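You operate a simulated robot arm through the tools that you are given. There is no shell and no other tool.

You are at the controls of a simulated robot arm. One attempt, no reset.

JOB
Slide core 27 onto the green peg, then push the board in and lock it.
Fine: the red knob frees the board and ends at HELD; pull the board out to load it. Where these are worked on the way, their far stop is far enough and under half their travel is too little: peg board.

Only the result counts: the job must be done as asked and must still hold three seconds after the hand-in. Knocking over, shifting, dropping, spilling or breaking anything else fails it.

ROBOT AND FRAMES
A 7-joint arm with a fingered hand, fixed in place. Base frame: the origin is on the floor under the middle of its stand, x ahead of it, y to its left, z up. Readings come in cm, degrees, newtons and seconds.
It reaches about 133.3 cm from its shoulder. Its first joint turns from -69.0 to 172.0 degrees. Payload 5 kg.
The TCP is the grasp point between the finger pads, 3.2 cm short of the fingertips. In the tool frame z runs along the fingers and y along their closing line. The gripper opens to 16 cm; its body begins 8.9 cm behind the TCP. The gripper is a hand of 3 fingers: y runs from the thumb to the fingers, the wrist lies at [0, 0, -25.2] in the tool frame.
Orientation is that of the tool frame in the base frame, as a unit quaternion [w, x, y, z]. With the fingers straight down and closing along the base's y, the tool's x points along the base's -x, its y along +y and its z along -z.

CONTROLS
- The arm moves only by the tool nudge_tool. Its argument "motion" is a list of rows, each an object of numbers (a shift or turn left out is 0): "x", "y", "z": the shift along the base's x, y, z in cm; "rx", "ry", "rz": the turn, a rotation vector about the base's x, y, z in degrees. In form: [{"x": .., "y": .., "z": .., "rx": .., "ry": .., "rz": ..}, ...]. A call has 1 to 20 rows; each row shifts and turns the commanded pose from where the row before left it. A row lasts 0.2 s, in which the tool goes at most 5 cm and 8.6 degrees; a call with a longer step from one row to the next is refused whole. A pose out of reach is approached as far as the arm can. The call stops where the force on the tool passes 80 N (or 10 N more than at its start, if that is more) or the arm is blocked; 0.2 s more then pass. In this call time passes only in rows, and 0.2 s behind the last. The reply holds the time, the measured pose of the TCP, the force on the tool along the base axes, the opening and the grip force, in the units named above and with some noise, with the torque about the TCP (base axes, N m) and any sound that the robot's microphone picked up, and new pictures: "views" is both (left out), scene, wrist or none.
- Cameras (640 x 400 px; columns grow to the right, rows downward): "scene" is fixed at [4.98, 49.92, 136.74]; the picture's right is [-0.82, -0.57, 0.00], its down [-0.20, 0.29, -0.93] and it looks along [0.53, -0.77, -0.36] (base axes); focal length 318 px, centre (320, 200). "wrist" rides on the gripper at [6.5, -0.4, -11.6] in the tool frame; the picture's right is [0.06, 1.00, 0.00], its down [-0.87, 0.05, -0.49] and it looks along [-0.49, 0.03, 0.87] (tool axes); focal length 261 px, centre (320, 200). There is no depth. A picture from a camera that has moved, and an enlarged one, comes with that camera's place and axes in the base frame and with its lens.
- lift_body(by): slides the trunk up (or, below 0, down) by that many cm; the arm rides with it, the base frame stays. It gives what a move gives, with no picture.
- set_fingers(finger1, finger2, thumb_bend): sets how far each is bent, from 0 (flat) to 1 (curled in); at 0.3 the hand is open as for a grip, at 0.7 the pads meet at the TCP. One left out holds its place. A second passes; each finger stops where it meets its share of the squeeze, and holds until it gets a number again. It is the only way to open and close the hand. It gives what a move gives, with no picture; readings hold the bend of each and the force on the fingers (four entries, about 0 where the hand has none), thumb and palm.
- close_up(camera, box): a new picture of the part [left, top, right, bottom] of that camera's present view, enlarged. No time passes.
- sign_off(): hands the job in; it is judged then, once.

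Places have to be worked out from the pictures, the camera data and where the tool is seen. Open the gripper and draw the arm clear of the work before you hand the job in, unless the task says otherwise.

The tools are called by a JSON object that holds its "op" and its "data". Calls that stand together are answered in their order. nudge_tool: Moves the arm, as the interface text tells. Its arguments: {"type":"object","properties":{"motion":{"type":"array"},"views":{"type":"string","enum":["both","scene","wrist","none"]}},"required":["motion"]} The other tools are called the same way: lift_body (by) moves the trunk up or down; set_fingers (finger1, finger2, thumb_bend) moves the fingers one by one; close_up (camera, box) takes an enlarged picture of a part of a camera's view; sign_off () hands the job in.

At the start:

```text
clock: 0.0
tool_pos: [77.74, -18.52, 111.41]
ee_rot: [0.0, 0.0, 1.0, -0.001]
force: [-0.3, 0.5, 0.1]
ft_torque: [0.02, -0.01, -0.01]
width: 15.99
grasp_force: 0.0
shape: jaw
bend: [0.3, 0.3, 0.3]
finger forces: [0.1, 0.1, 0.1, 0.1, 0.1, 0.0]
trunk travel left (down, up): [-67.5, 26.5]
```

scene: 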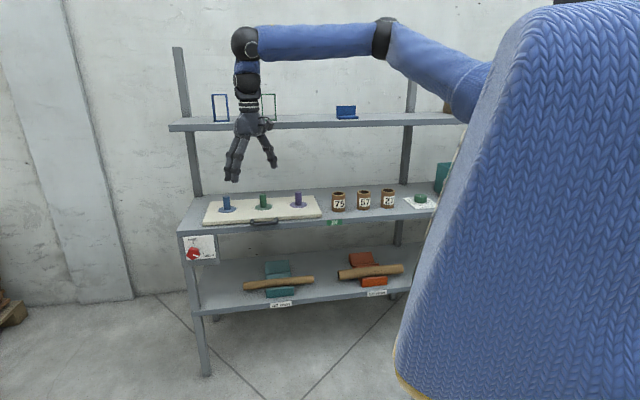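
wrist: 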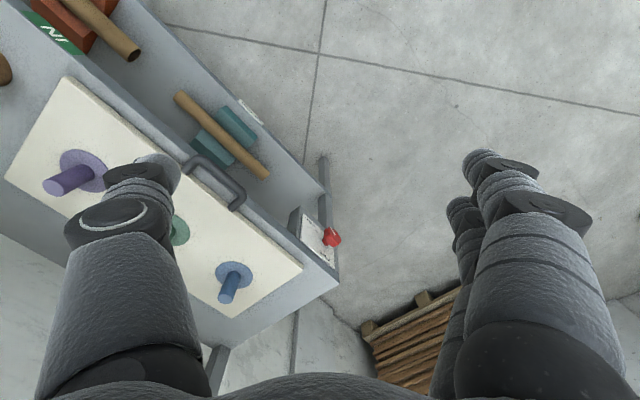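

I start by looking closely at the shelf: the board with pegs, the knob panel, and the cores.

{"op": "close_up", "data": {"camera": "scene", "box": [170, 180, 330, 280]}}

{"op": "close_up", "data": {"camera": "scene", "box": [310, 170, 470, 270]}}

{"op": "close_up", "data": {"camera": "scene", "box": [170, 230, 230, 270]}}

{"op": "close_up", "data": {"camera": "wrist", "box": [260, 180, 380, 280]}}

```text
4.00 times, centred on (250, 230) of scene
camera zoom: at [4.98, 49.92, 136.74], right [-0.82, -0.57, 0.0], down [-0.2, 0.29, -0.93], along [0.53, -0.77, -0.36], focal length 1271 px, centre (600, 80)
```

zoom: 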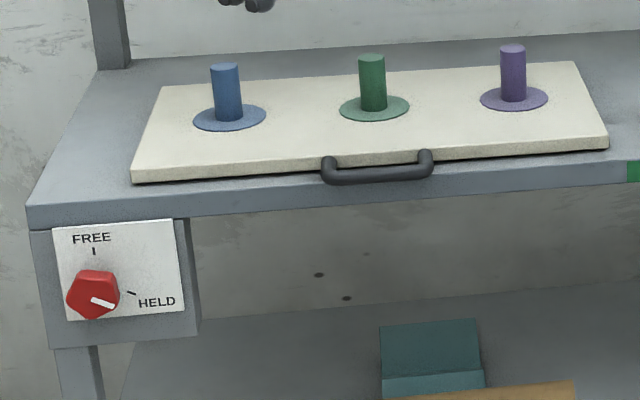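

```text
4.00 times, centred on (390, 220) of scene
camera zoom: at [4.98, 49.92, 136.74], right [-0.82, -0.57, 0.0], down [-0.2, 0.29, -0.93], along [0.53, -0.77, -0.36], focal length 1271 px, centre (40, 120)
```

zoom: 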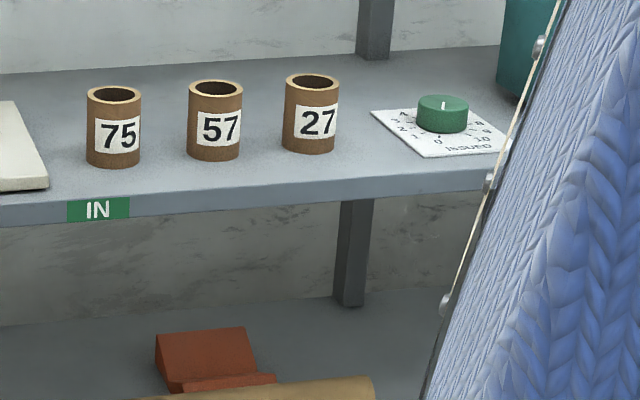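

```text
10.00 times, centred on (200, 250) of scene
camera zoom: at [4.98, 49.92, 136.74], right [-0.82, -0.57, 0.0], down [-0.2, 0.29, -0.93], along [0.53, -0.77, -0.36], focal length 3178 px, centre (1520, -300)
```

zoom: 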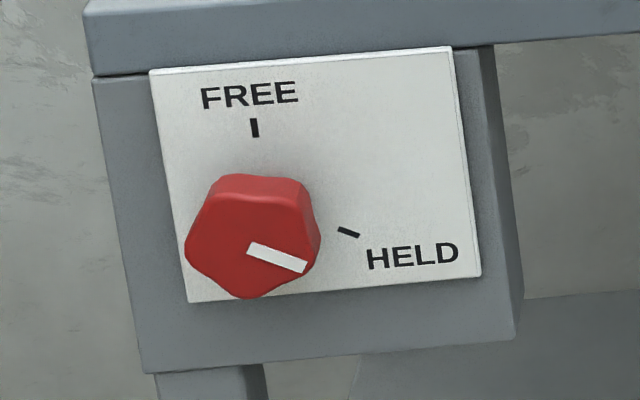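

```text
4.00 times, centred on (320, 230) of wrist
camera zoom: at [71.37, -18.77, 122.8], right [-0.06, 1.0, 0.0], down [0.87, 0.05, 0.49], along [0.49, 0.03, -0.87], focal length 1043 px, centre (320, 80)
```

zoom: 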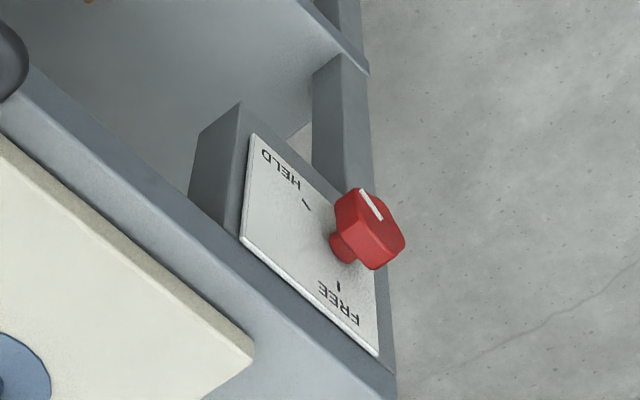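

The shelf unit is turned about 45° from the base. I triangulate the knob near (110, -13, 71), the board's front-left corner near (110.5, -20, 82) and core 27 near (57, -83, 80). First I test the wrist by turning the tool about vertical in free space, so the camera ends up above the hand when it tips forward.

{"op": "nudge_tool", "data": {"motion": [{"rz": 8.5}, {"rz": 8.5}, {"rz": 8.5}, {"rz": 8.5}, {"rz": 8.5}, {"rz": 8.5}, {"rz": 8.5}, {"rz": 8.5}], "views": "both"}}

```text
clock: 1.8
tool_pos: [77.9, -18.51, 111.59]
ee_rot: [0.0, -0.56, 0.829, 0.0]
force: [-0.3, -0.7, 1.7]
ft_torque: [-0.04, -0.01, 0.01]
width: 15.98
grasp_force: 0.0
shape: jaw
bend: [0.3, 0.3, 0.3]
finger forces: [0.1, 0.0, 0.0, 0.0, 0.1, 0.0]
trunk travel left (down, up): [-67.5, 26.5]
camera wrist: at [75.84, -24.57, 122.82], right [-0.95, 0.31, 0.0], down [0.27, 0.83, 0.49], along [0.15, 0.47, -0.87], focal length 261 px, centre (320, 200)
```

scene: 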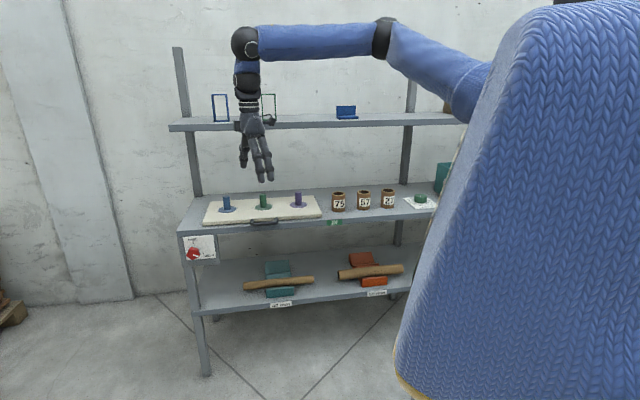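
wrist: 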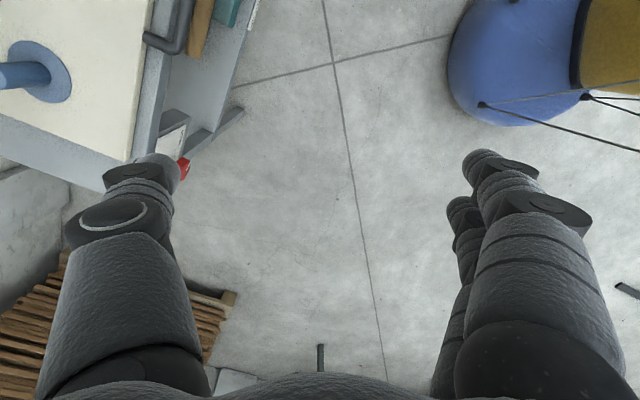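

The wrist follows well. I continue turning toward a total of 135° so the camera faces the shelf.

{"op": "nudge_tool", "data": {"motion": [{"rz": 8.4}, {"rz": 8.4}, {"rz": 8.4}, {"rz": 8.4}, {"rz": 8.4}, {"rz": 8.4}, {"rz": 8.4}, {"rz": 8.2}], "views": "both"}}

```text
clock: 3.6
tool_pos: [77.85, -18.5, 111.31]
ee_rot: [-0.001, 0.925, -0.381, 0.001]
force: [-0.2, 0.1, -0.2]
ft_torque: [0.0, 0.01, 0.0]
width: 15.99
grasp_force: 0.1
shape: jaw
bend: [0.3, 0.3, 0.3]
finger forces: [0.0, 0.0, 0.1, 0.1, 0.0, 0.0]
trunk travel left (down, up): [-67.5, 26.5]
camera wrist: at [82.78, -22.67, 122.78], right [-0.66, -0.75, 0.0], down [-0.65, 0.57, 0.49], along [-0.37, 0.32, -0.87], focal length 261 px, centre (320, 200)
```

scene: 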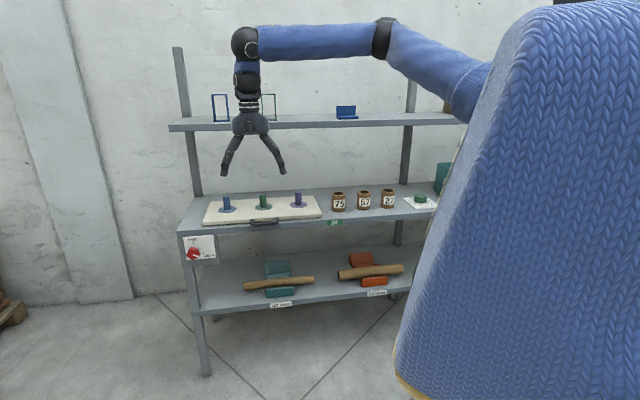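
wrist: 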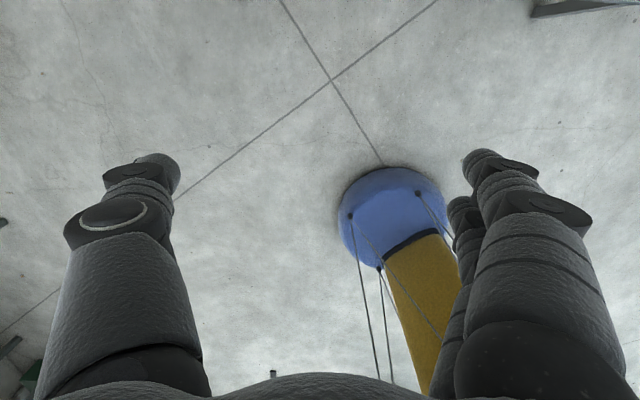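

Orientation is as planned. Now I tip the fingers forward toward the shelf (axis (-0.707,-0.707,0)), so the tool's x points up and the camera looks at the shelf.

{"op": "nudge_tool", "data": {"motion": [{"rx": -6, "ry": -6}, {"rx": -6, "ry": -6}, {"rx": -6, "ry": -6}, {"rx": -6, "ry": -6}, {"rx": -6, "ry": -6}, {"rx": -6, "ry": -6}, {"rx": -6, "ry": -6}], "views": "both"}}

```text
clock: 5.2
tool_pos: [77.84, -18.4, 111.38]
ee_rot: [0.19, 0.802, -0.331, 0.459]
force: [0.0, 0.2, -0.4]
ft_torque: [0.0, 0.01, -0.03]
width: 15.97
grasp_force: 0.0
shape: jaw
bend: [0.3, 0.3, 0.3]
finger forces: [0.1, 0.0, 0.0, 0.0, 0.0, 0.0]
trunk travel left (down, up): [-67.5, 26.5]
camera wrist: at [73.45, -13.22, 122.76], right [-0.68, -0.73, 0.05], down [-0.65, 0.57, -0.5], along [0.33, -0.38, -0.86], focal length 261 px, centre (320, 200)
```

scene: 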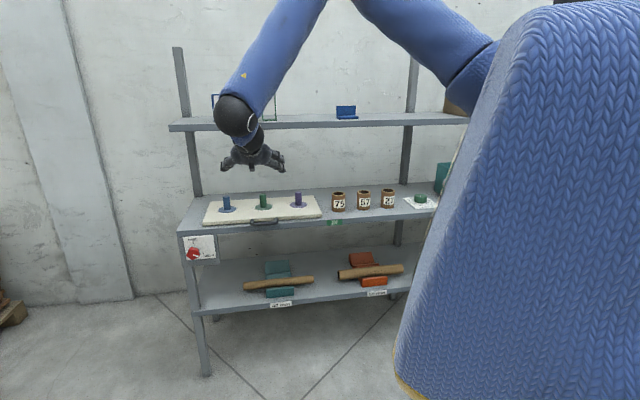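
wrist: 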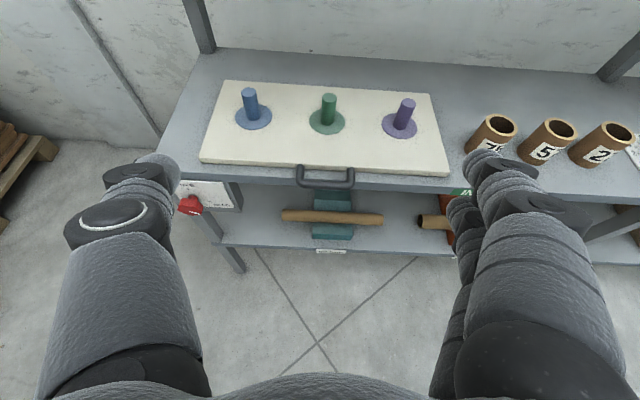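

Very good view of the whole work area. I take enlarged pictures for measurement.

{"op": "close_up", "data": {"camera": "wrist", "box": [190, 60, 350, 160]}}

{"op": "close_up", "data": {"camera": "wrist", "box": [320, 80, 480, 180]}}

{"op": "close_up", "data": {"camera": "wrist", "box": [240, 130, 400, 230]}}

{"op": "close_up", "data": {"camera": "wrist", "box": [480, 90, 640, 190]}}

{"op": "close_up", "data": {"camera": "wrist", "box": [150, 150, 310, 250]}}

```text
4.00 times, centred on (270, 110) of wrist
camera zoom: at [73.45, -13.22, 122.76], right [-0.68, -0.73, 0.05], down [-0.65, 0.57, -0.5], along [0.33, -0.38, -0.86], focal length 1043 px, centre (520, 560)
```

zoom: 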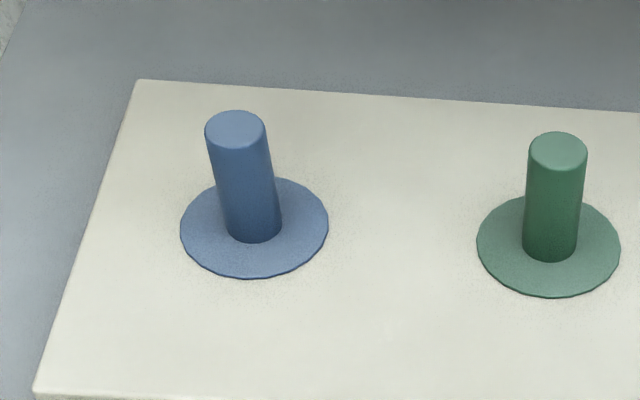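

```text
4.00 times, centred on (400, 130) of wrist
camera zoom: at [73.45, -13.22, 122.76], right [-0.68, -0.73, 0.05], down [-0.65, 0.57, -0.5], along [0.33, -0.38, -0.86], focal length 1043 px, centre (0, 480)
```

zoom: 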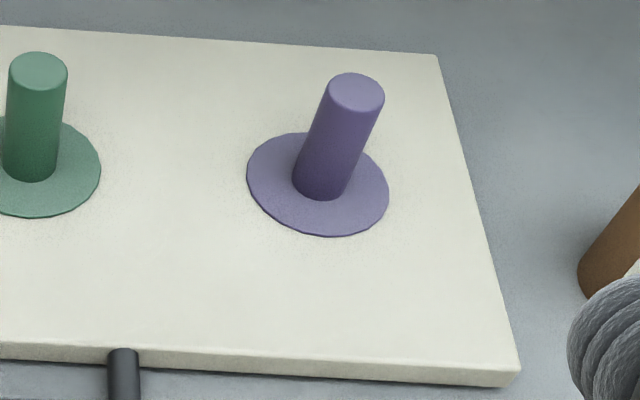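

```text
4.00 times, centred on (320, 180) of wrist
camera zoom: at [73.45, -13.22, 122.76], right [-0.68, -0.73, 0.05], down [-0.65, 0.57, -0.5], along [0.33, -0.38, -0.86], focal length 1043 px, centre (320, 280)
```

zoom: 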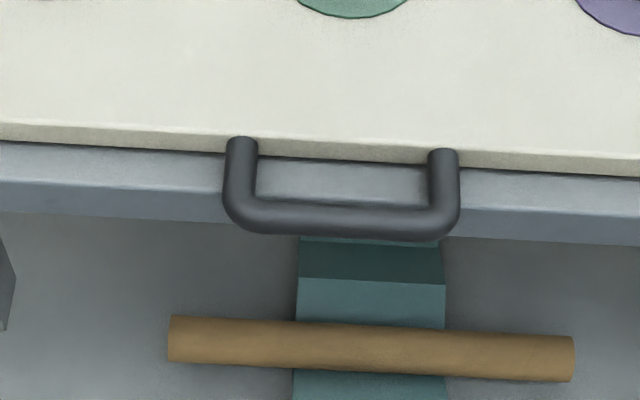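

```text
4.00 times, centred on (560, 140) of wrist
camera zoom: at [73.45, -13.22, 122.76], right [-0.68, -0.73, 0.05], down [-0.65, 0.57, -0.5], along [0.33, -0.38, -0.86], focal length 1043 px, centre (-640, 440)
```

zoom: 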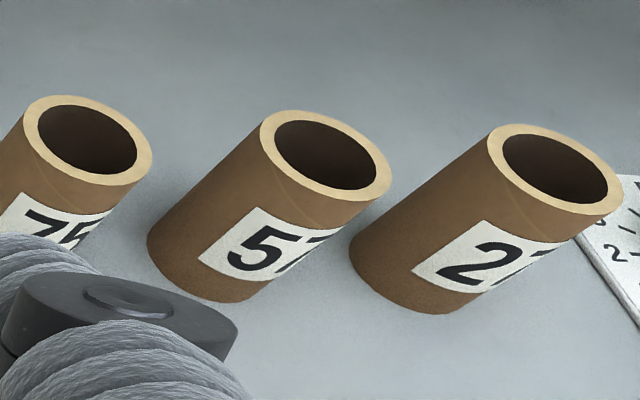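

```text
4.00 times, centred on (230, 200) of wrist
camera zoom: at [73.45, -13.22, 122.76], right [-0.68, -0.73, 0.05], down [-0.65, 0.57, -0.5], along [0.33, -0.38, -0.86], focal length 1043 px, centre (680, 200)
```

zoom: 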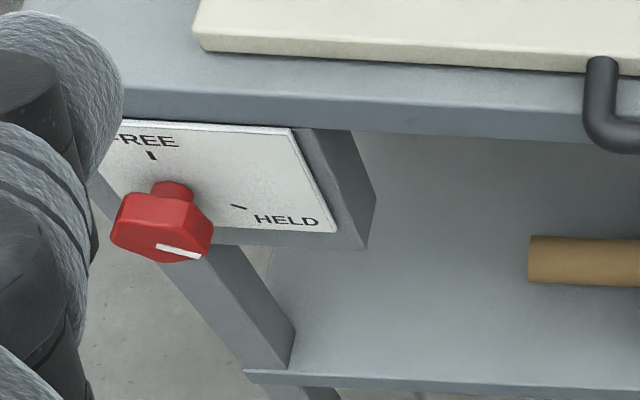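

Board spans about n=93..117 (depth direction (0.707,-0.707)) and is square to 45°. To fix heights I lower the trunk 25 cm and take a second view from there, still ~18 cm in front of the shelf.

{"op": "lift_body", "data": {"by": -25}}

{"op": "close_up", "data": {"camera": "wrist", "box": [0, 0, 640, 400]}}

{"op": "close_up", "data": {"camera": "scene", "box": [0, 0, 640, 400]}}

```text
clock: 7.8
tool_pos: [77.71, -18.55, 86.34]
ee_rot: [0.19, 0.802, -0.332, 0.459]
force: [0.0, -0.4, -0.6]
ft_torque: [0.01, 0.0, 0.01]
width: 16.0
grasp_force: 0.0
shape: jaw
bend: [0.3, 0.3, 0.3]
finger forces: [0.1, 0.0, 0.0, 0.0, 0.0, 0.0]
trunk travel left (down, up): [-42.5, 51.5]
```

```text
1.00 times, centred on (320, 200) of wrist (not enlarged: the box is as wide or as high as the picture)
camera zoom: at [73.46, -13.38, 97.73], right [-0.68, -0.73, 0.05], down [-0.65, 0.57, -0.5], along [0.33, -0.37, -0.87], focal length 261 px, centre (320, 200)
```

zoom: 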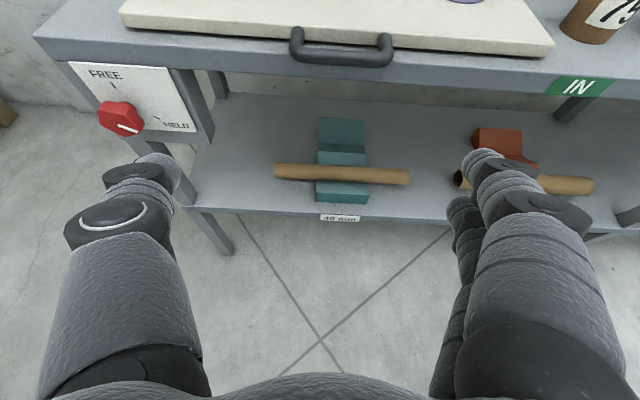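

```text
1.00 times, centred on (320, 200) of scene (not enlarged: the box is as wide or as high as the picture)
camera zoom: at [4.98, 49.92, 136.74], right [-0.82, -0.57, 0.0], down [-0.2, 0.29, -0.93], along [0.53, -0.77, -0.36], focal length 318 px, centre (320, 200)
```

zoom: 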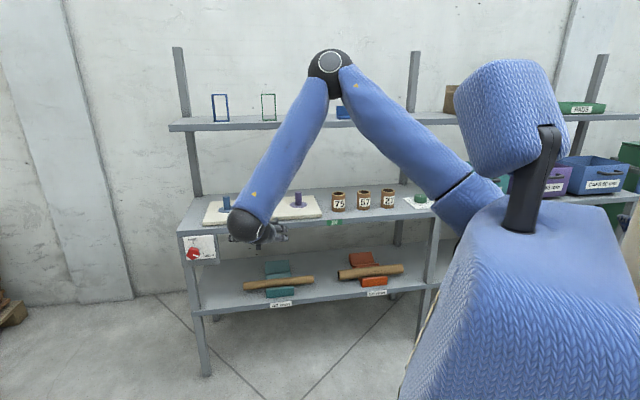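

The view from lower down shows knob, handle and board edge. I enlarge these for triangulation.

{"op": "close_up", "data": {"camera": "wrist", "box": [60, 40, 220, 140]}}

{"op": "close_up", "data": {"camera": "wrist", "box": [260, 0, 420, 100]}}

{"op": "close_up", "data": {"camera": "wrist", "box": [90, 0, 250, 100]}}

{"op": "close_up", "data": {"camera": "wrist", "box": [480, 0, 640, 100]}}

```text
4.00 times, centred on (140, 90) of wrist
camera zoom: at [73.46, -13.38, 97.73], right [-0.68, -0.73, 0.05], down [-0.65, 0.57, -0.5], along [0.33, -0.37, -0.87], focal length 1043 px, centre (1040, 640)
```

zoom: 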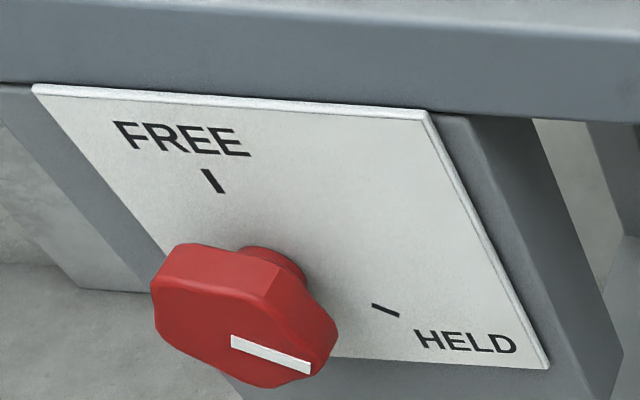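

```text
4.00 times, centred on (340, 50) of wrist
camera zoom: at [73.46, -13.38, 97.73], right [-0.68, -0.73, 0.05], down [-0.65, 0.57, -0.5], along [0.33, -0.37, -0.87], focal length 1043 px, centre (240, 800)
```

zoom: 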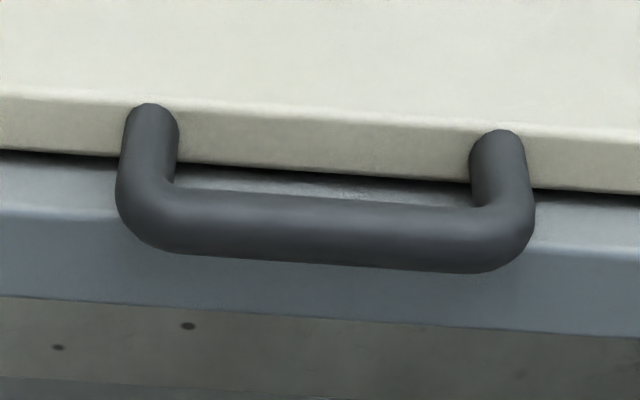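

```text
4.00 times, centred on (170, 50) of wrist
camera zoom: at [73.46, -13.38, 97.73], right [-0.68, -0.73, 0.05], down [-0.65, 0.57, -0.5], along [0.33, -0.37, -0.87], focal length 1043 px, centre (920, 800)
```

zoom: 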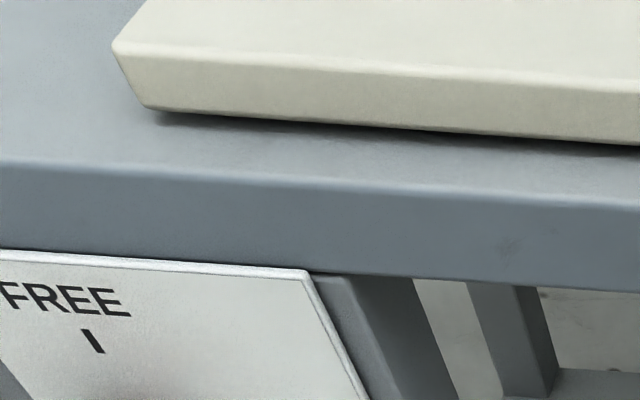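

```text
4.00 times, centred on (560, 50) of wrist
camera zoom: at [73.46, -13.38, 97.73], right [-0.68, -0.73, 0.05], down [-0.65, 0.57, -0.5], along [0.33, -0.37, -0.87], focal length 1043 px, centre (-640, 800)
```

zoom: 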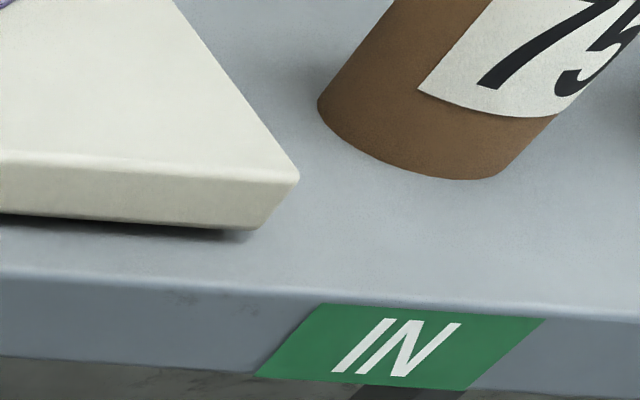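

Triangulated (n = depth direction, m = rightward along shelf): board front n≈92.6, top z≈82.4; handle bar n≈88.7, m≈-40.2, z≈81.3; knob face n≈87, m≈-69, z≈71.2, panel n≈90.2. Now I level the hand and move in front of the knob with a standoff.

{"op": "nudge_tool", "data": {"motion": [{"x": 3.67, "y": 2.73, "z": -2.55, "rx": -3.58, "ry": -3.58}, {"x": 3.67, "y": 2.73, "z": -2.55, "rx": -3.58, "ry": -3.58}, {"x": 3.67, "y": 2.73, "z": -2.55, "rx": -3.58, "ry": -3.58}, {"x": 3.67, "y": 2.73, "z": -2.55, "rx": -3.58, "ry": -3.58}, {"x": 3.67, "y": 2.73, "z": -2.55, "rx": -3.58, "ry": -3.58}, {"x": 3.67, "y": 2.73, "z": -2.55, "rx": -3.58, "ry": -3.58}], "views": "both"}}

```text
refused: row 1 steps farther than a row can; nothing moved
```

The step was a bit too long; I split it into seven rows.

{"op": "nudge_tool", "data": {"motion": [{"x": 3.14, "y": 2.34, "z": -2.19, "rx": -3.07, "ry": -3.07}, {"x": 3.14, "y": 2.34, "z": -2.19, "rx": -3.07, "ry": -3.07}, {"x": 3.14, "y": 2.34, "z": -2.19, "rx": -3.07, "ry": -3.07}, {"x": 3.14, "y": 2.34, "z": -2.19, "rx": -3.07, "ry": -3.07}, {"x": 3.14, "y": 2.34, "z": -2.19, "rx": -3.07, "ry": -3.07}, {"x": 3.14, "y": 2.34, "z": -2.19, "rx": -3.07, "ry": -3.07}, {"x": 3.14, "y": 2.34, "z": -2.19, "rx": -3.07, "ry": -3.07}], "views": "both"}}

```text
clock: 9.4
tool_pos: [106.69, -2.78, 76.24]
ee_rot: [0.219, 0.716, -0.265, 0.607]
force: [-0.2, -0.2, -0.4]
ft_torque: [-0.03, -0.04, -0.03]
width: 15.98
grasp_force: 0.0
shape: jaw
bend: [0.3, 0.3, 0.3]
finger forces: [0.0, 0.0, 0.0, 0.0, 0.0, 0.0]
out of reach, approached as far as the arm can: row 3, 4, 5, 6, 7
trunk travel left (down, up): [-42.5, 51.5]
camera wrist: at [99.08, 4.31, 84.53], right [-0.64, -0.77, 0.05], down [-0.51, 0.37, -0.78], along [0.57, -0.52, -0.63], focal length 261 px, centre (320, 200)
```

scene: 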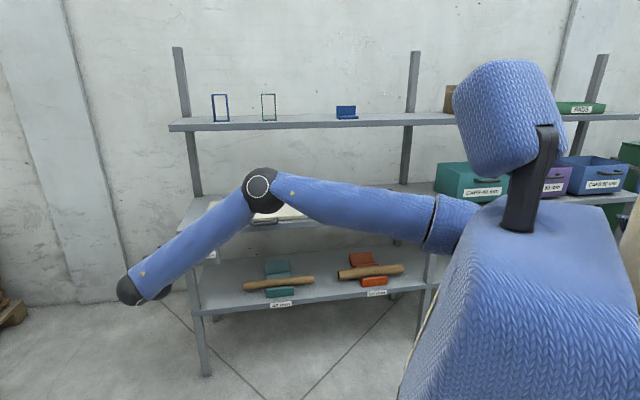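
wrist: 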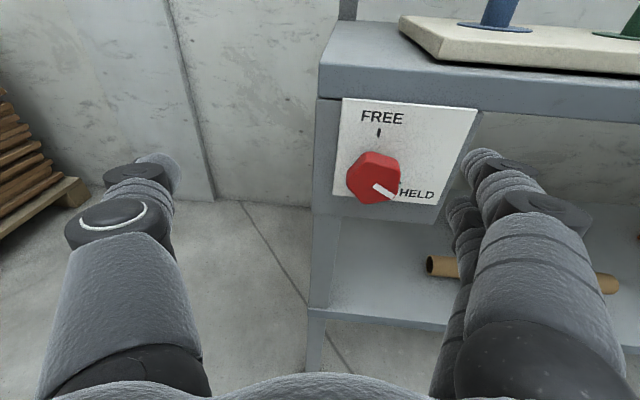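

The arm hit a joint limit (tool overshoots to x=106.7, still ~10 cm clear of the panel). I check how the commanded pose is tracked with a couple of tiny rows moving back away from the shelf.

{"op": "nudge_tool", "data": {"motion": [{"x": -2, "y": 2}, {"x": -2, "y": 2}], "views": "scene"}}

```text
clock: 10.0
tool_pos: [106.42, 1.02, 76.62]
ee_rot: [0.217, 0.718, -0.266, 0.605]
force: [-0.6, 0.5, 0.5]
ft_torque: [0.02, 0.02, -0.03]
width: 15.96
grasp_force: 0.1
shape: jaw
bend: [0.3, 0.3, 0.3]
finger forces: [0.0, 0.0, 0.0, 0.1, 0.0, 0.0]
out of reach, approached as far as the arm can: row 1, 2
trunk travel left (down, up): [-42.5, 51.5]
```

scene: 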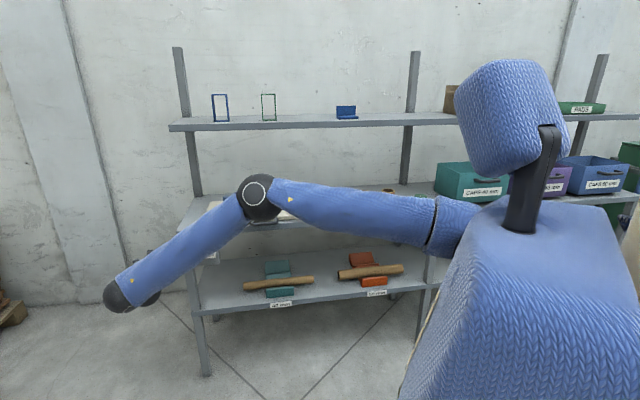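

I retreat to a closer, higher spot while keeping the present attitude, to see how the arm's elbow behaves and regain a solvable posture.

{"op": "nudge_tool", "data": {"motion": [{"x": -4, "y": 1, "z": 2}, {"x": -4, "y": 1, "z": 2}, {"x": -4, "y": 1, "z": 2}, {"x": -4, "y": 1, "z": 2}, {"x": -4, "y": 1, "z": 2}], "views": "scene"}}

```text
clock: 11.2
tool_pos: [102.68, 2.44, 87.79]
ee_rot: [0.208, 0.726, -0.262, 0.601]
force: [-0.3, 0.9, -0.1]
ft_torque: [-0.06, -0.03, -0.02]
width: 15.99
grasp_force: 0.0
shape: jaw
bend: [0.3, 0.3, 0.3]
finger forces: [0.0, 0.0, 0.0, 0.0, 0.1, 0.1]
out of reach, approached as far as the arm can: row 1, 2, 3, 4, 5
trunk travel left (down, up): [-42.5, 51.5]
```

scene: 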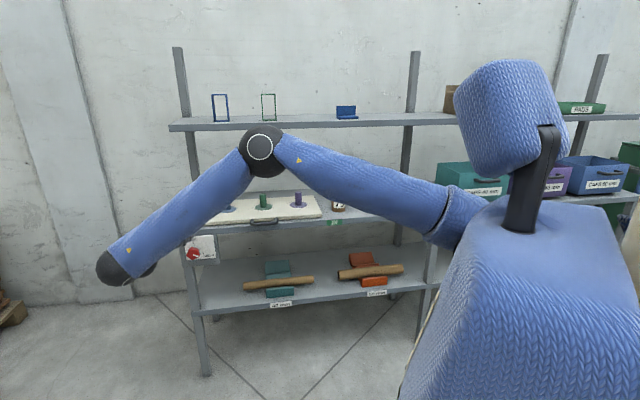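

Still limited by wrist bend in this posture. I undo the last 30° of tipping to get back to a solvable attitude.

{"op": "nudge_tool", "data": {"motion": [{"rx": 5.5, "ry": 5.5}, {"rx": 5.5, "ry": 5.5}, {"rx": 5.5, "ry": 5.5}, {"rx": 5.5, "ry": 5.5}], "views": "scene"}}

```text
clock: 12.2
tool_pos: [102.5, 2.36, 87.67]
ee_rot: [0.129, 0.845, -0.33, 0.399]
force: [0.3, -0.8, 0.6]
ft_torque: [0.0, -0.01, 0.0]
width: 15.98
grasp_force: 0.0
shape: jaw
bend: [0.3, 0.3, 0.3]
finger forces: [0.1, 0.0, 0.1, 0.1, 0.1, 0.0]
trunk travel left (down, up): [-42.5, 51.5]
```

scene: 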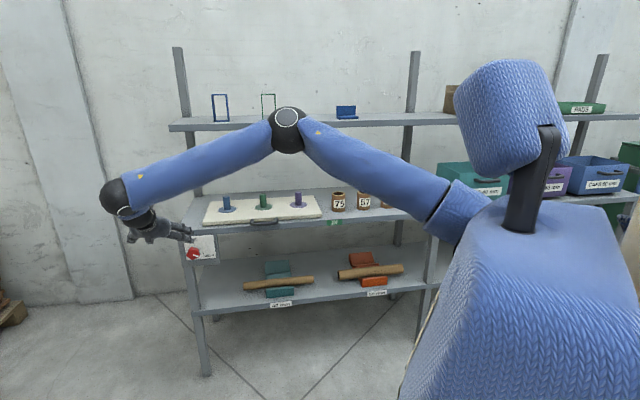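

Back in a solvable posture, and the commanded pose evidently follows what was reached. I suspect the tool-roll joint is near its end after the 135° turn, so I roll the tool back about its own axis in free space.

{"op": "nudge_tool", "data": {"motion": [{"rx": 5.0, "ry": -4.09, "rz": -5.49}, {"rx": 5.0, "ry": -4.09, "rz": -5.49}, {"rx": 5.0, "ry": -4.09, "rz": -5.49}, {"rx": 5.0, "ry": -4.09, "rz": -5.49}, {"rx": 5.0, "ry": -4.09, "rz": -5.49}, {"rx": 5.0, "ry": -4.09, "rz": -5.49}, {"rx": 5.0, "ry": -4.09, "rz": -5.49}, {"rx": 5.0, "ry": -4.09, "rz": -5.49}, {"rx": 5.0, "ry": -4.09, "rz": -5.49}, {"rx": 5.0, "ry": -4.09, "rz": -5.49}, {"rx": 5.0, "ry": -4.09, "rz": -5.49}], "views": "both"}}

```text
clock: 14.6
tool_pos: [102.49, 2.36, 87.7]
ee_rot: [0.201, -0.339, 0.842, -0.368]
force: [0.1, -0.4, -0.1]
ft_torque: [-0.01, 0.02, 0.01]
width: 16.0
grasp_force: 0.0
shape: jaw
bend: [0.3, 0.3, 0.3]
finger forces: [0.0, 0.0, 0.1, 0.0, 0.0, 0.1]
trunk travel left (down, up): [-42.5, 51.5]
camera wrist: at [91.41, 3.11, 94.85], right [-0.47, 0.45, -0.76], down [0.29, 0.89, 0.36], along [0.84, -0.05, -0.54], focal length 261 px, centre (320, 200)
```

scene: 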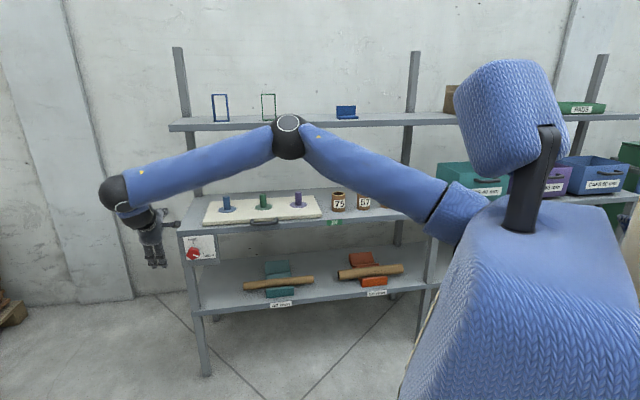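
wrist: 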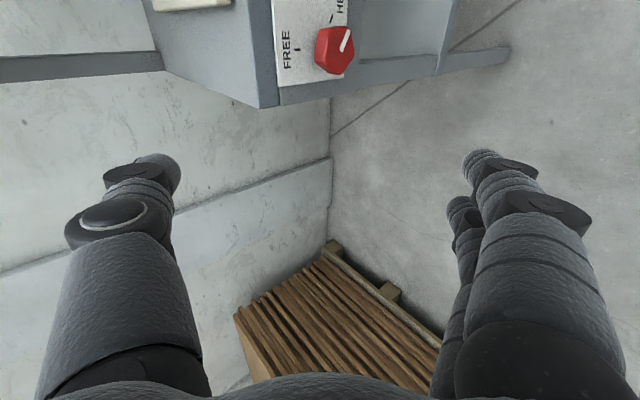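

The roll moved freely with the elbow fixed. Now I test tipping further toward horizontal from here.

{"op": "nudge_tool", "data": {"motion": [{"rx": -4, "ry": -4}, {"rx": -4, "ry": -4}, {"rx": -4, "ry": -4}, {"rx": -4, "ry": -4}], "views": "scene"}}

```text
clock: 15.6
tool_pos: [102.35, 2.36, 87.71]
ee_rot: [0.266, -0.31, 0.746, -0.526]
force: [0.5, -0.7, -0.3]
ft_torque: [-0.01, 0.02, 0.0]
width: 15.99
grasp_force: 0.0
shape: jaw
bend: [0.3, 0.3, 0.3]
finger forces: [0.0, 0.0, 0.0, 0.1, 0.1, 0.0]
trunk travel left (down, up): [-42.5, 51.5]
```

scene: 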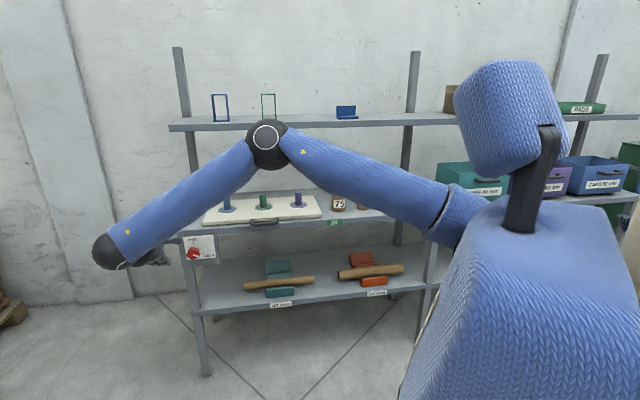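

No limit reported. I continue tipping another 17° to horizontal, with a 4° yaw correction.

{"op": "nudge_tool", "data": {"motion": [{"rx": -3.2, "ry": -3.2, "rz": -1.1}, {"rx": -3.2, "ry": -3.2, "rz": -1.1}, {"rx": -3.2, "ry": -3.2, "rz": -1.1}, {"rx": -3.2, "ry": -3.2, "rz": -1.1}], "views": "both"}}

```text
clock: 16.6
tool_pos: [102.5, 2.33, 87.7]
ee_rot: [0.274, -0.297, 0.728, -0.554]
force: [0.2, -0.3, 1.0]
ft_torque: [0.02, 0.0, -0.01]
width: 15.97
grasp_force: 0.0
shape: jaw
bend: [0.3, 0.3, 0.3]
finger forces: [0.0, 0.1, 0.0, 0.0, 0.0, 0.0]
out of reach, approached as far as the arm can: row 2, 3, 4
trunk travel left (down, up): [-42.5, 51.5]
camera wrist: at [89.72, 5.02, 90.31], right [-0.17, 0.16, -0.97], down [0.22, 0.97, 0.12], along [0.96, -0.19, -0.2], focal length 261 px, centre (320, 200)
```

scene: 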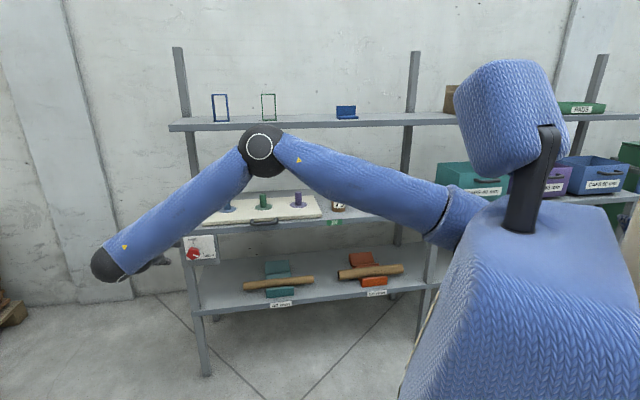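
wrist: 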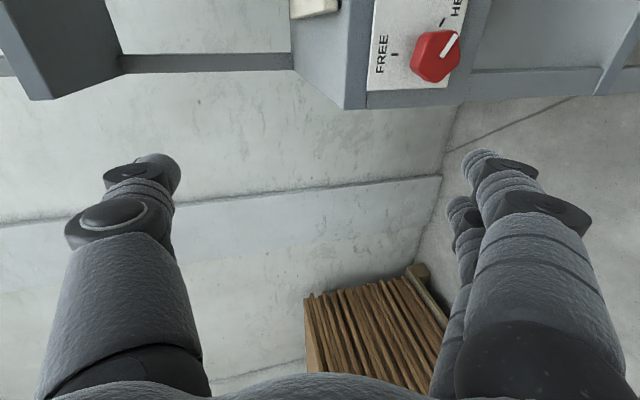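

The limit is the wrist bend: the elbow lies to the right, so the forearm points away from the needed direction. I'll swing the elbow over: stretch the arm out to the front-left in free space with the hand in line, roll there (which turns the upper arm too), then fold back.

{"op": "nudge_tool", "data": {"motion": [{"x": 3.12, "y": 3.03, "z": 2.03, "rx": -0.9, "ry": -1.0, "rz": 6.1}, {"x": 3.12, "y": 3.03, "z": 2.03, "rx": -0.8, "ry": -1.1, "rz": 6.1}, {"x": 3.12, "y": 3.03, "z": 2.03, "rx": -0.6, "ry": -1.2, "rz": 6.1}, {"x": 3.12, "y": 3.03, "z": 2.03, "rx": -0.5, "ry": -1.3, "rz": 6.1}, {"x": 3.12, "y": 3.03, "z": 2.03, "rx": -0.3, "ry": -1.3, "rz": 6.1}, {"x": 3.12, "y": 3.03, "z": 2.03, "rx": -0.2, "ry": -1.35, "rz": 6.1}, {"x": 3.12, "y": 3.03, "z": 2.03, "rx": 0, "ry": -1.37, "rz": 6.1}, {"x": 3.12, "y": 3.03, "z": 2.03, "rx": 0.1, "ry": -1.37, "rz": 6.1}, {"x": 3.12, "y": 3.03, "z": 2.03, "rx": 0.3, "ry": -1.35, "rz": 6.1}, {"x": 3.12, "y": 3.03, "z": 2.03, "rx": 0.4, "ry": -1.3, "rz": 6.1}], "views": "both"}}

```text
clock: 18.8
tool_pos: [129.23, 30.35, 107.15]
ee_rot: [0.591, -0.564, 0.428, -0.388]
force: [0.9, 1.0, -0.7]
ft_torque: [0.04, -0.07, -0.05]
width: 16.02
grasp_force: 0.1
shape: jaw
bend: [0.3, 0.3, 0.3]
finger forces: [0.1, 0.0, 0.0, 0.0, 0.0, 0.1]
out of reach, approached as far as the arm can: row 9, 10
trunk travel left (down, up): [-42.5, 51.5]
camera wrist: at [120.52, 20.25, 107.01], right [0.0, 0.0, -1.0], down [-0.75, 0.66, 0.01], along [0.66, 0.75, 0.0], focal length 261 px, centre (320, 200)
```

scene: 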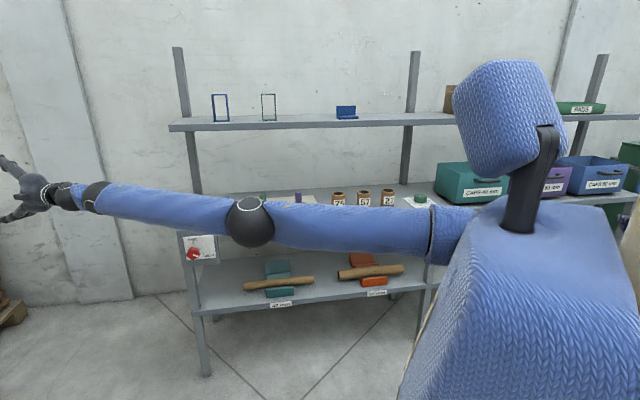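
wrist: 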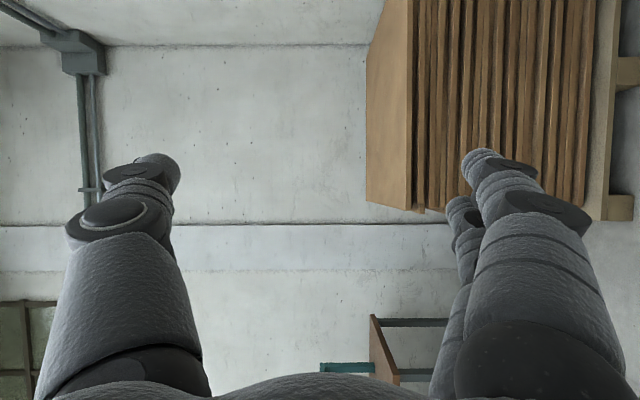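

The arm is nearly straight with the hand in line. I roll about the arm axis (negative sense) so the upper-arm roll shares the motion.

{"op": "nudge_tool", "data": {"motion": [{"x": -1.9, "y": -0.7}, {"rx": -8.0, "ry": -2.84}, {"rx": -8.0, "ry": -2.84}, {"rx": -8.0, "ry": -2.84}, {"rx": -8.0, "ry": -2.84}, {"rx": -8.0, "ry": -2.84}, {"rx": -8.0, "ry": -2.84}, {"rx": -8.0, "ry": -2.84}, {"rx": -8.0, "ry": -2.84}, {"rx": -8.0, "ry": -2.84}, {"rx": -8.0, "ry": -2.84}, {"rx": -8.0, "ry": -2.84}, {"rx": -8.0, "ry": -2.84}], "views": "scene"}}

```text
clock: 21.6
tool_pos: [129.18, 29.95, 107.62]
ee_rot: [-0.072, 0.687, 0.168, 0.704]
force: [0.6, 0.5, -0.6]
ft_torque: [-0.02, 0.02, -0.02]
width: 16.03
grasp_force: 0.1
shape: jaw
bend: [0.3, 0.3, 0.3]
finger forces: [0.1, 0.1, 0.0, 0.0, 0.0, 0.0]
out of reach, approached as far as the arm can: row 1
trunk travel left (down, up): [-42.5, 51.5]
```

scene: 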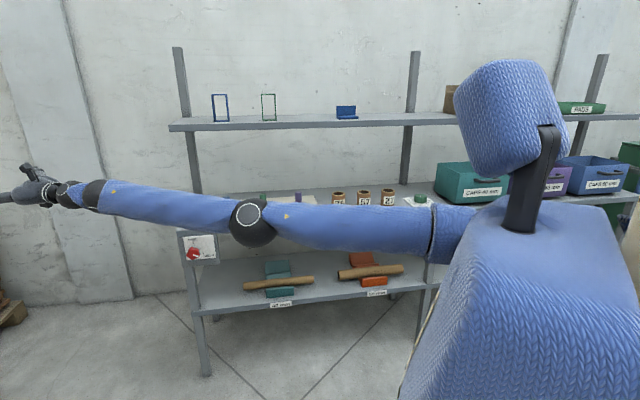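

The yellow marks and elbow cap show the upper arm rolling the right way (elbow bend plane turning upward). I continue rolling.

{"op": "nudge_tool", "data": {"motion": [{"rx": -8.0, "ry": -2.84}, {"rx": -8.0, "ry": -2.84}, {"rx": -8.0, "ry": -2.84}, {"rx": -8.0, "ry": -2.84}, {"rx": -8.0, "ry": -2.84}, {"rx": -8.0, "ry": -2.84}, {"rx": -8.0, "ry": -2.84}, {"rx": -8.0, "ry": -2.84}, {"rx": -8.0, "ry": -2.84}, {"rx": -8.0, "ry": -2.84}, {"rx": -8.0, "ry": -2.84}, {"rx": -8.0, "ry": -2.84}], "views": "scene"}}

```text
clock: 24.2
tool_pos: [109.87, 30.82, 111.21]
ee_rot: [0.394, 0.474, 0.524, 0.588]
force: [-0.3, 1.1, 0.1]
ft_torque: [-0.05, 0.02, -0.04]
width: 16.0
grasp_force: 0.1
shape: jaw
bend: [0.3, 0.3, 0.3]
finger forces: [0.0, 0.1, 0.0, 0.0, 0.1, 0.0]
out of reach, approached as far as the arm can: row 4, 6, 7, 8, 9, 10, 11, 12
trunk travel left (down, up): [-42.5, 51.5]
```

scene: 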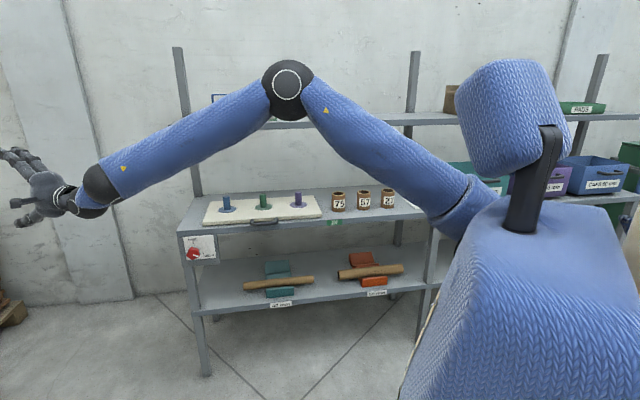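

The elbow has come up over the top, which is what I wanted. Now I swing the tool back toward the shelf direction (yaw −59°) while moving to in front of the knob, higher up.

{"op": "nudge_tool", "data": {"motion": [{"x": -1.28, "y": -4.1, "z": -2.0, "rz": -7.4}, {"x": -1.28, "y": -4.1, "z": -2.0, "rz": -7.4}, {"x": -1.28, "y": -4.1, "z": -2.0, "rz": -7.4}, {"x": -1.28, "y": -4.1, "z": -2.0, "rz": -7.4}, {"x": -1.28, "y": -4.1, "z": -2.0, "rz": -7.4}, {"x": -1.28, "y": -4.1, "z": -2.0, "rz": -7.4}, {"x": -1.28, "y": -4.1, "z": -2.0, "rz": -7.4}, {"x": -1.28, "y": -4.1, "z": -2.0, "rz": -7.4}], "views": "both"}}

```text
clock: 26.0
tool_pos: [107.28, -3.1, 98.77]
ee_rot: [0.603, 0.674, 0.27, 0.33]
force: [0.5, -0.5, -0.4]
ft_torque: [0.0, -0.01, -0.03]
width: 15.97
grasp_force: 0.0
shape: jaw
bend: [0.3, 0.3, 0.3]
finger forces: [0.1, 0.1, 0.0, 0.0, 0.1, 0.0]
out of reach, approached as far as the arm can: row 7, 8
trunk travel left (down, up): [-42.5, 51.5]
camera wrist: at [102.57, 9.34, 99.64], right [0.01, -0.08, 1.0], down [-0.93, -0.36, -0.02], along [0.36, -0.93, -0.08], focal length 261 px, centre (320, 200)
```

scene: 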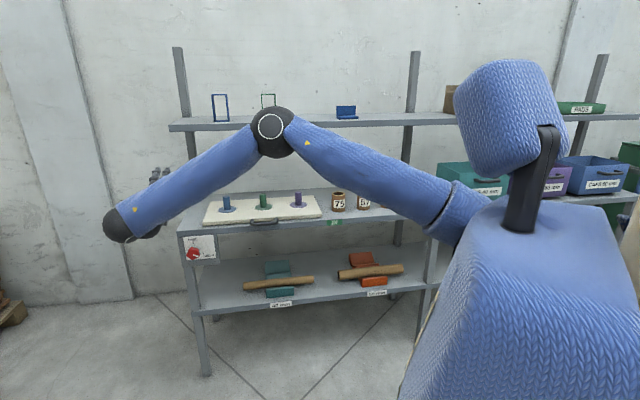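
wrist: 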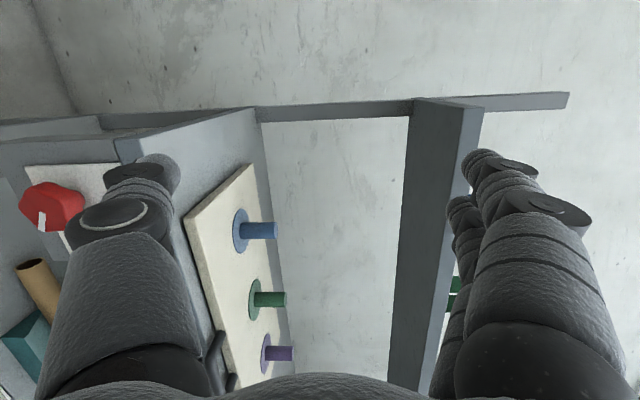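

Now nearly level (azimuth −40°) with the elbow up. I unroll the tool about its own axis by +85°, which should bring the camera on top (tool x up) and free the roll joint.

{"op": "nudge_tool", "data": {"motion": [{"rx": 6.55, "ry": -5.4, "rz": -0.46}, {"rx": 6.55, "ry": -5.4, "rz": -0.46}, {"rx": 6.55, "ry": -5.4, "rz": -0.46}, {"rx": 6.55, "ry": -5.4, "rz": -0.46}, {"rx": 6.55, "ry": -5.4, "rz": -0.46}, {"rx": 6.55, "ry": -5.4, "rz": -0.46}, {"rx": 6.55, "ry": -5.4, "rz": -0.46}, {"rx": 6.55, "ry": -5.4, "rz": -0.46}, {"rx": 6.55, "ry": -5.4, "rz": -0.46}, {"rx": 6.55, "ry": -5.4, "rz": -0.46}], "views": "both"}}

```text
clock: 28.2
tool_pos: [107.12, -3.3, 98.83]
ee_rot: [0.22, 0.68, -0.256, 0.652]
force: [0.4, 1.0, -0.3]
ft_torque: [0.01, -0.01, -0.01]
width: 16.0
grasp_force: 0.2
shape: jaw
bend: [0.3, 0.3, 0.3]
finger forces: [0.1, 0.0, 0.0, 0.1, 0.0, 0.0]
trunk travel left (down, up): [-42.5, 51.5]
camera wrist: at [98.68, 4.08, 105.91], right [-0.63, -0.77, 0.03], down [-0.43, 0.32, -0.84], along [0.64, -0.55, -0.54], focal length 261 px, centre (320, 200)
```

scene: 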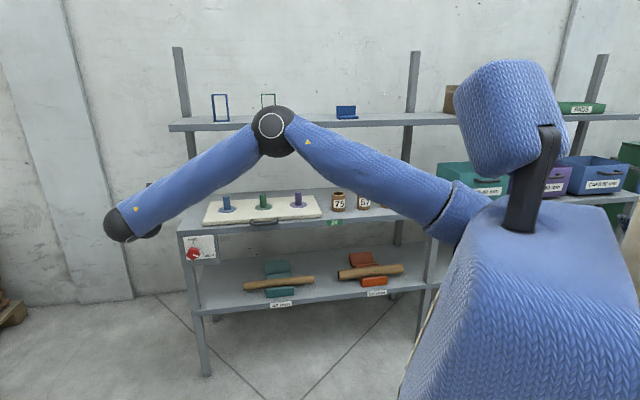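
wrist: 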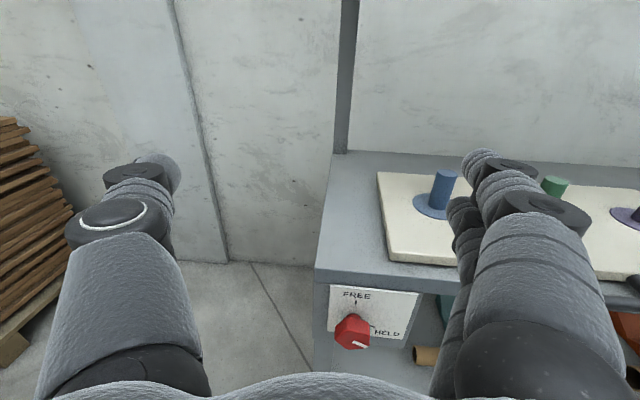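

Camera is now on top and no limit flagged. I test yawing a bit further (−8°) and pulling back slightly to see whether the limit still bites.

{"op": "nudge_tool", "data": {"motion": [{"rz": -4, "x": -1.5, "y": 1}, {"rz": -4, "x": -1.5, "y": 1}], "views": "none"}}

```text
clock: 28.8
tool_pos: [108.2, -2.93, 99.76]
ee_rot: [0.229, 0.682, -0.272, 0.639]
force: [0.0, 1.4, 0.4]
ft_torque: [0.0, 0.01, -0.03]
width: 16.0
grasp_force: 0.2
shape: jaw
bend: [0.3, 0.3, 0.3]
finger forces: [0.1, 0.0, 0.0, 0.0, 0.0, 0.1]
out of reach, approached as far as the arm can: row 1, 2
trunk travel left (down, up): [-42.5, 51.5]
```

Still limited, but the present attitude is within ~4° of the wanted direction (az −41.5°, pitch −4.5°). I keep this arm posture and lower the trunk to bring the hand to knob height, staying about 5 cm short of the knob.

{"op": "lift_body", "data": {"by": -28}}

{"op": "close_up", "data": {"camera": "wrist", "box": [0, 0, 640, 400]}}

{"op": "close_up", "data": {"camera": "scene", "box": [0, 0, 640, 400]}}

```text
clock: 31.6
tool_pos: [108.06, -2.94, 71.89]
ee_rot: [0.231, 0.681, -0.272, 0.639]
force: [-0.1, -0.3, -0.3]
ft_torque: [0.01, 0.02, 0.02]
width: 16.0
grasp_force: 0.1
shape: jaw
bend: [0.3, 0.3, 0.3]
finger forces: [0.0, 0.0, 0.0, 0.1, 0.0, 0.1]
trunk travel left (down, up): [-14.5, 79.5]
```

```text
1.00 times, centred on (320, 200) of wrist (not enlarged: the box is as wide or as high as the picture)
camera zoom: at [100.05, 4.59, 79.13], right [-0.66, -0.75, 0.03], down [-0.43, 0.35, -0.83], along [0.61, -0.56, -0.56], focal length 261 px, centre (320, 200)
```

zoom: 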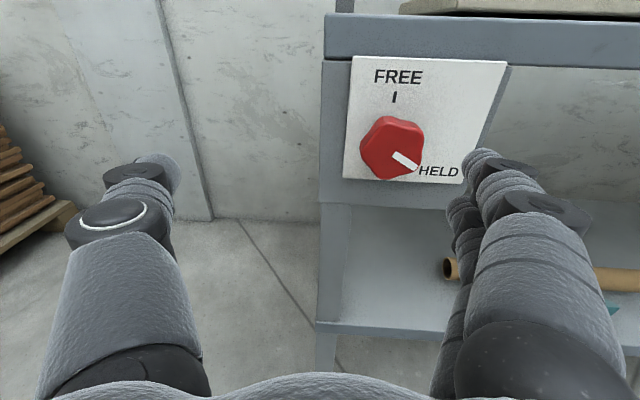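

```text
1.00 times, centred on (320, 200) of scene (not enlarged: the box is as wide or as high as the picture)
camera zoom: at [4.98, 49.92, 136.74], right [-0.82, -0.57, 0.0], down [-0.2, 0.29, -0.93], along [0.53, -0.77, -0.36], focal length 318 px, centre (320, 200)
```

zoom: 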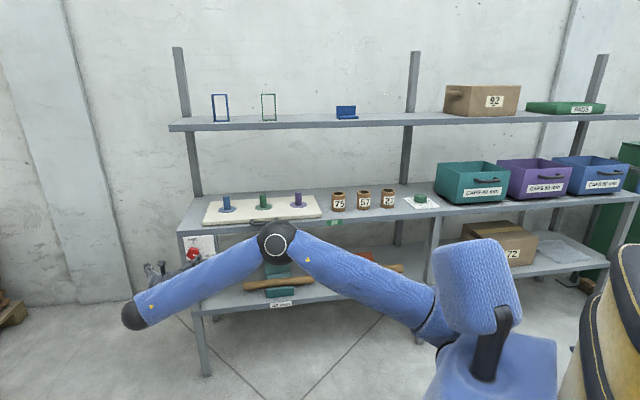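

Good: hand is at knob height and the view is clear. I look closely at the knob shape to choose the grip orientation.

{"op": "close_up", "data": {"camera": "wrist", "box": [340, 100, 468, 180]}}

{"op": "close_up", "data": {"camera": "scene", "box": [140, 220, 220, 270]}}

```text
5.00 times, centred on (404, 140) of wrist
camera zoom: at [100.05, 4.59, 79.13], right [-0.66, -0.75, 0.03], down [-0.43, 0.35, -0.83], along [0.61, -0.56, -0.56], focal length 1303 px, centre (-100, 500)
```

zoom: 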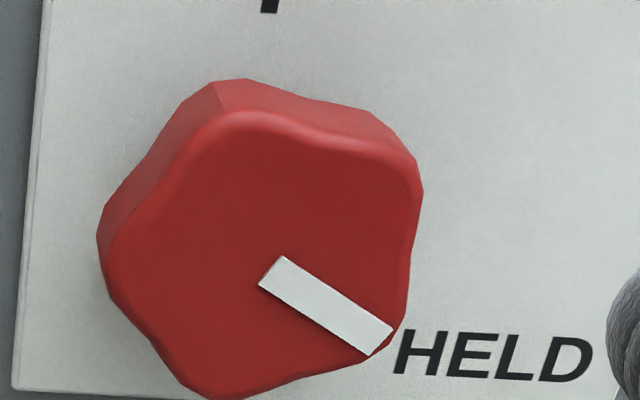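

```text
8.00 times, centred on (180, 245) of scene
camera zoom: at [4.98, 49.92, 136.74], right [-0.82, -0.57, 0.0], down [-0.2, 0.29, -0.93], along [0.53, -0.77, -0.36], focal length 2542 px, centre (1440, -160)
```

zoom: 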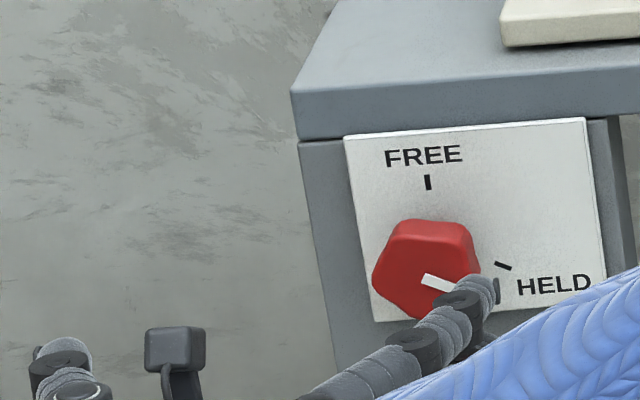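

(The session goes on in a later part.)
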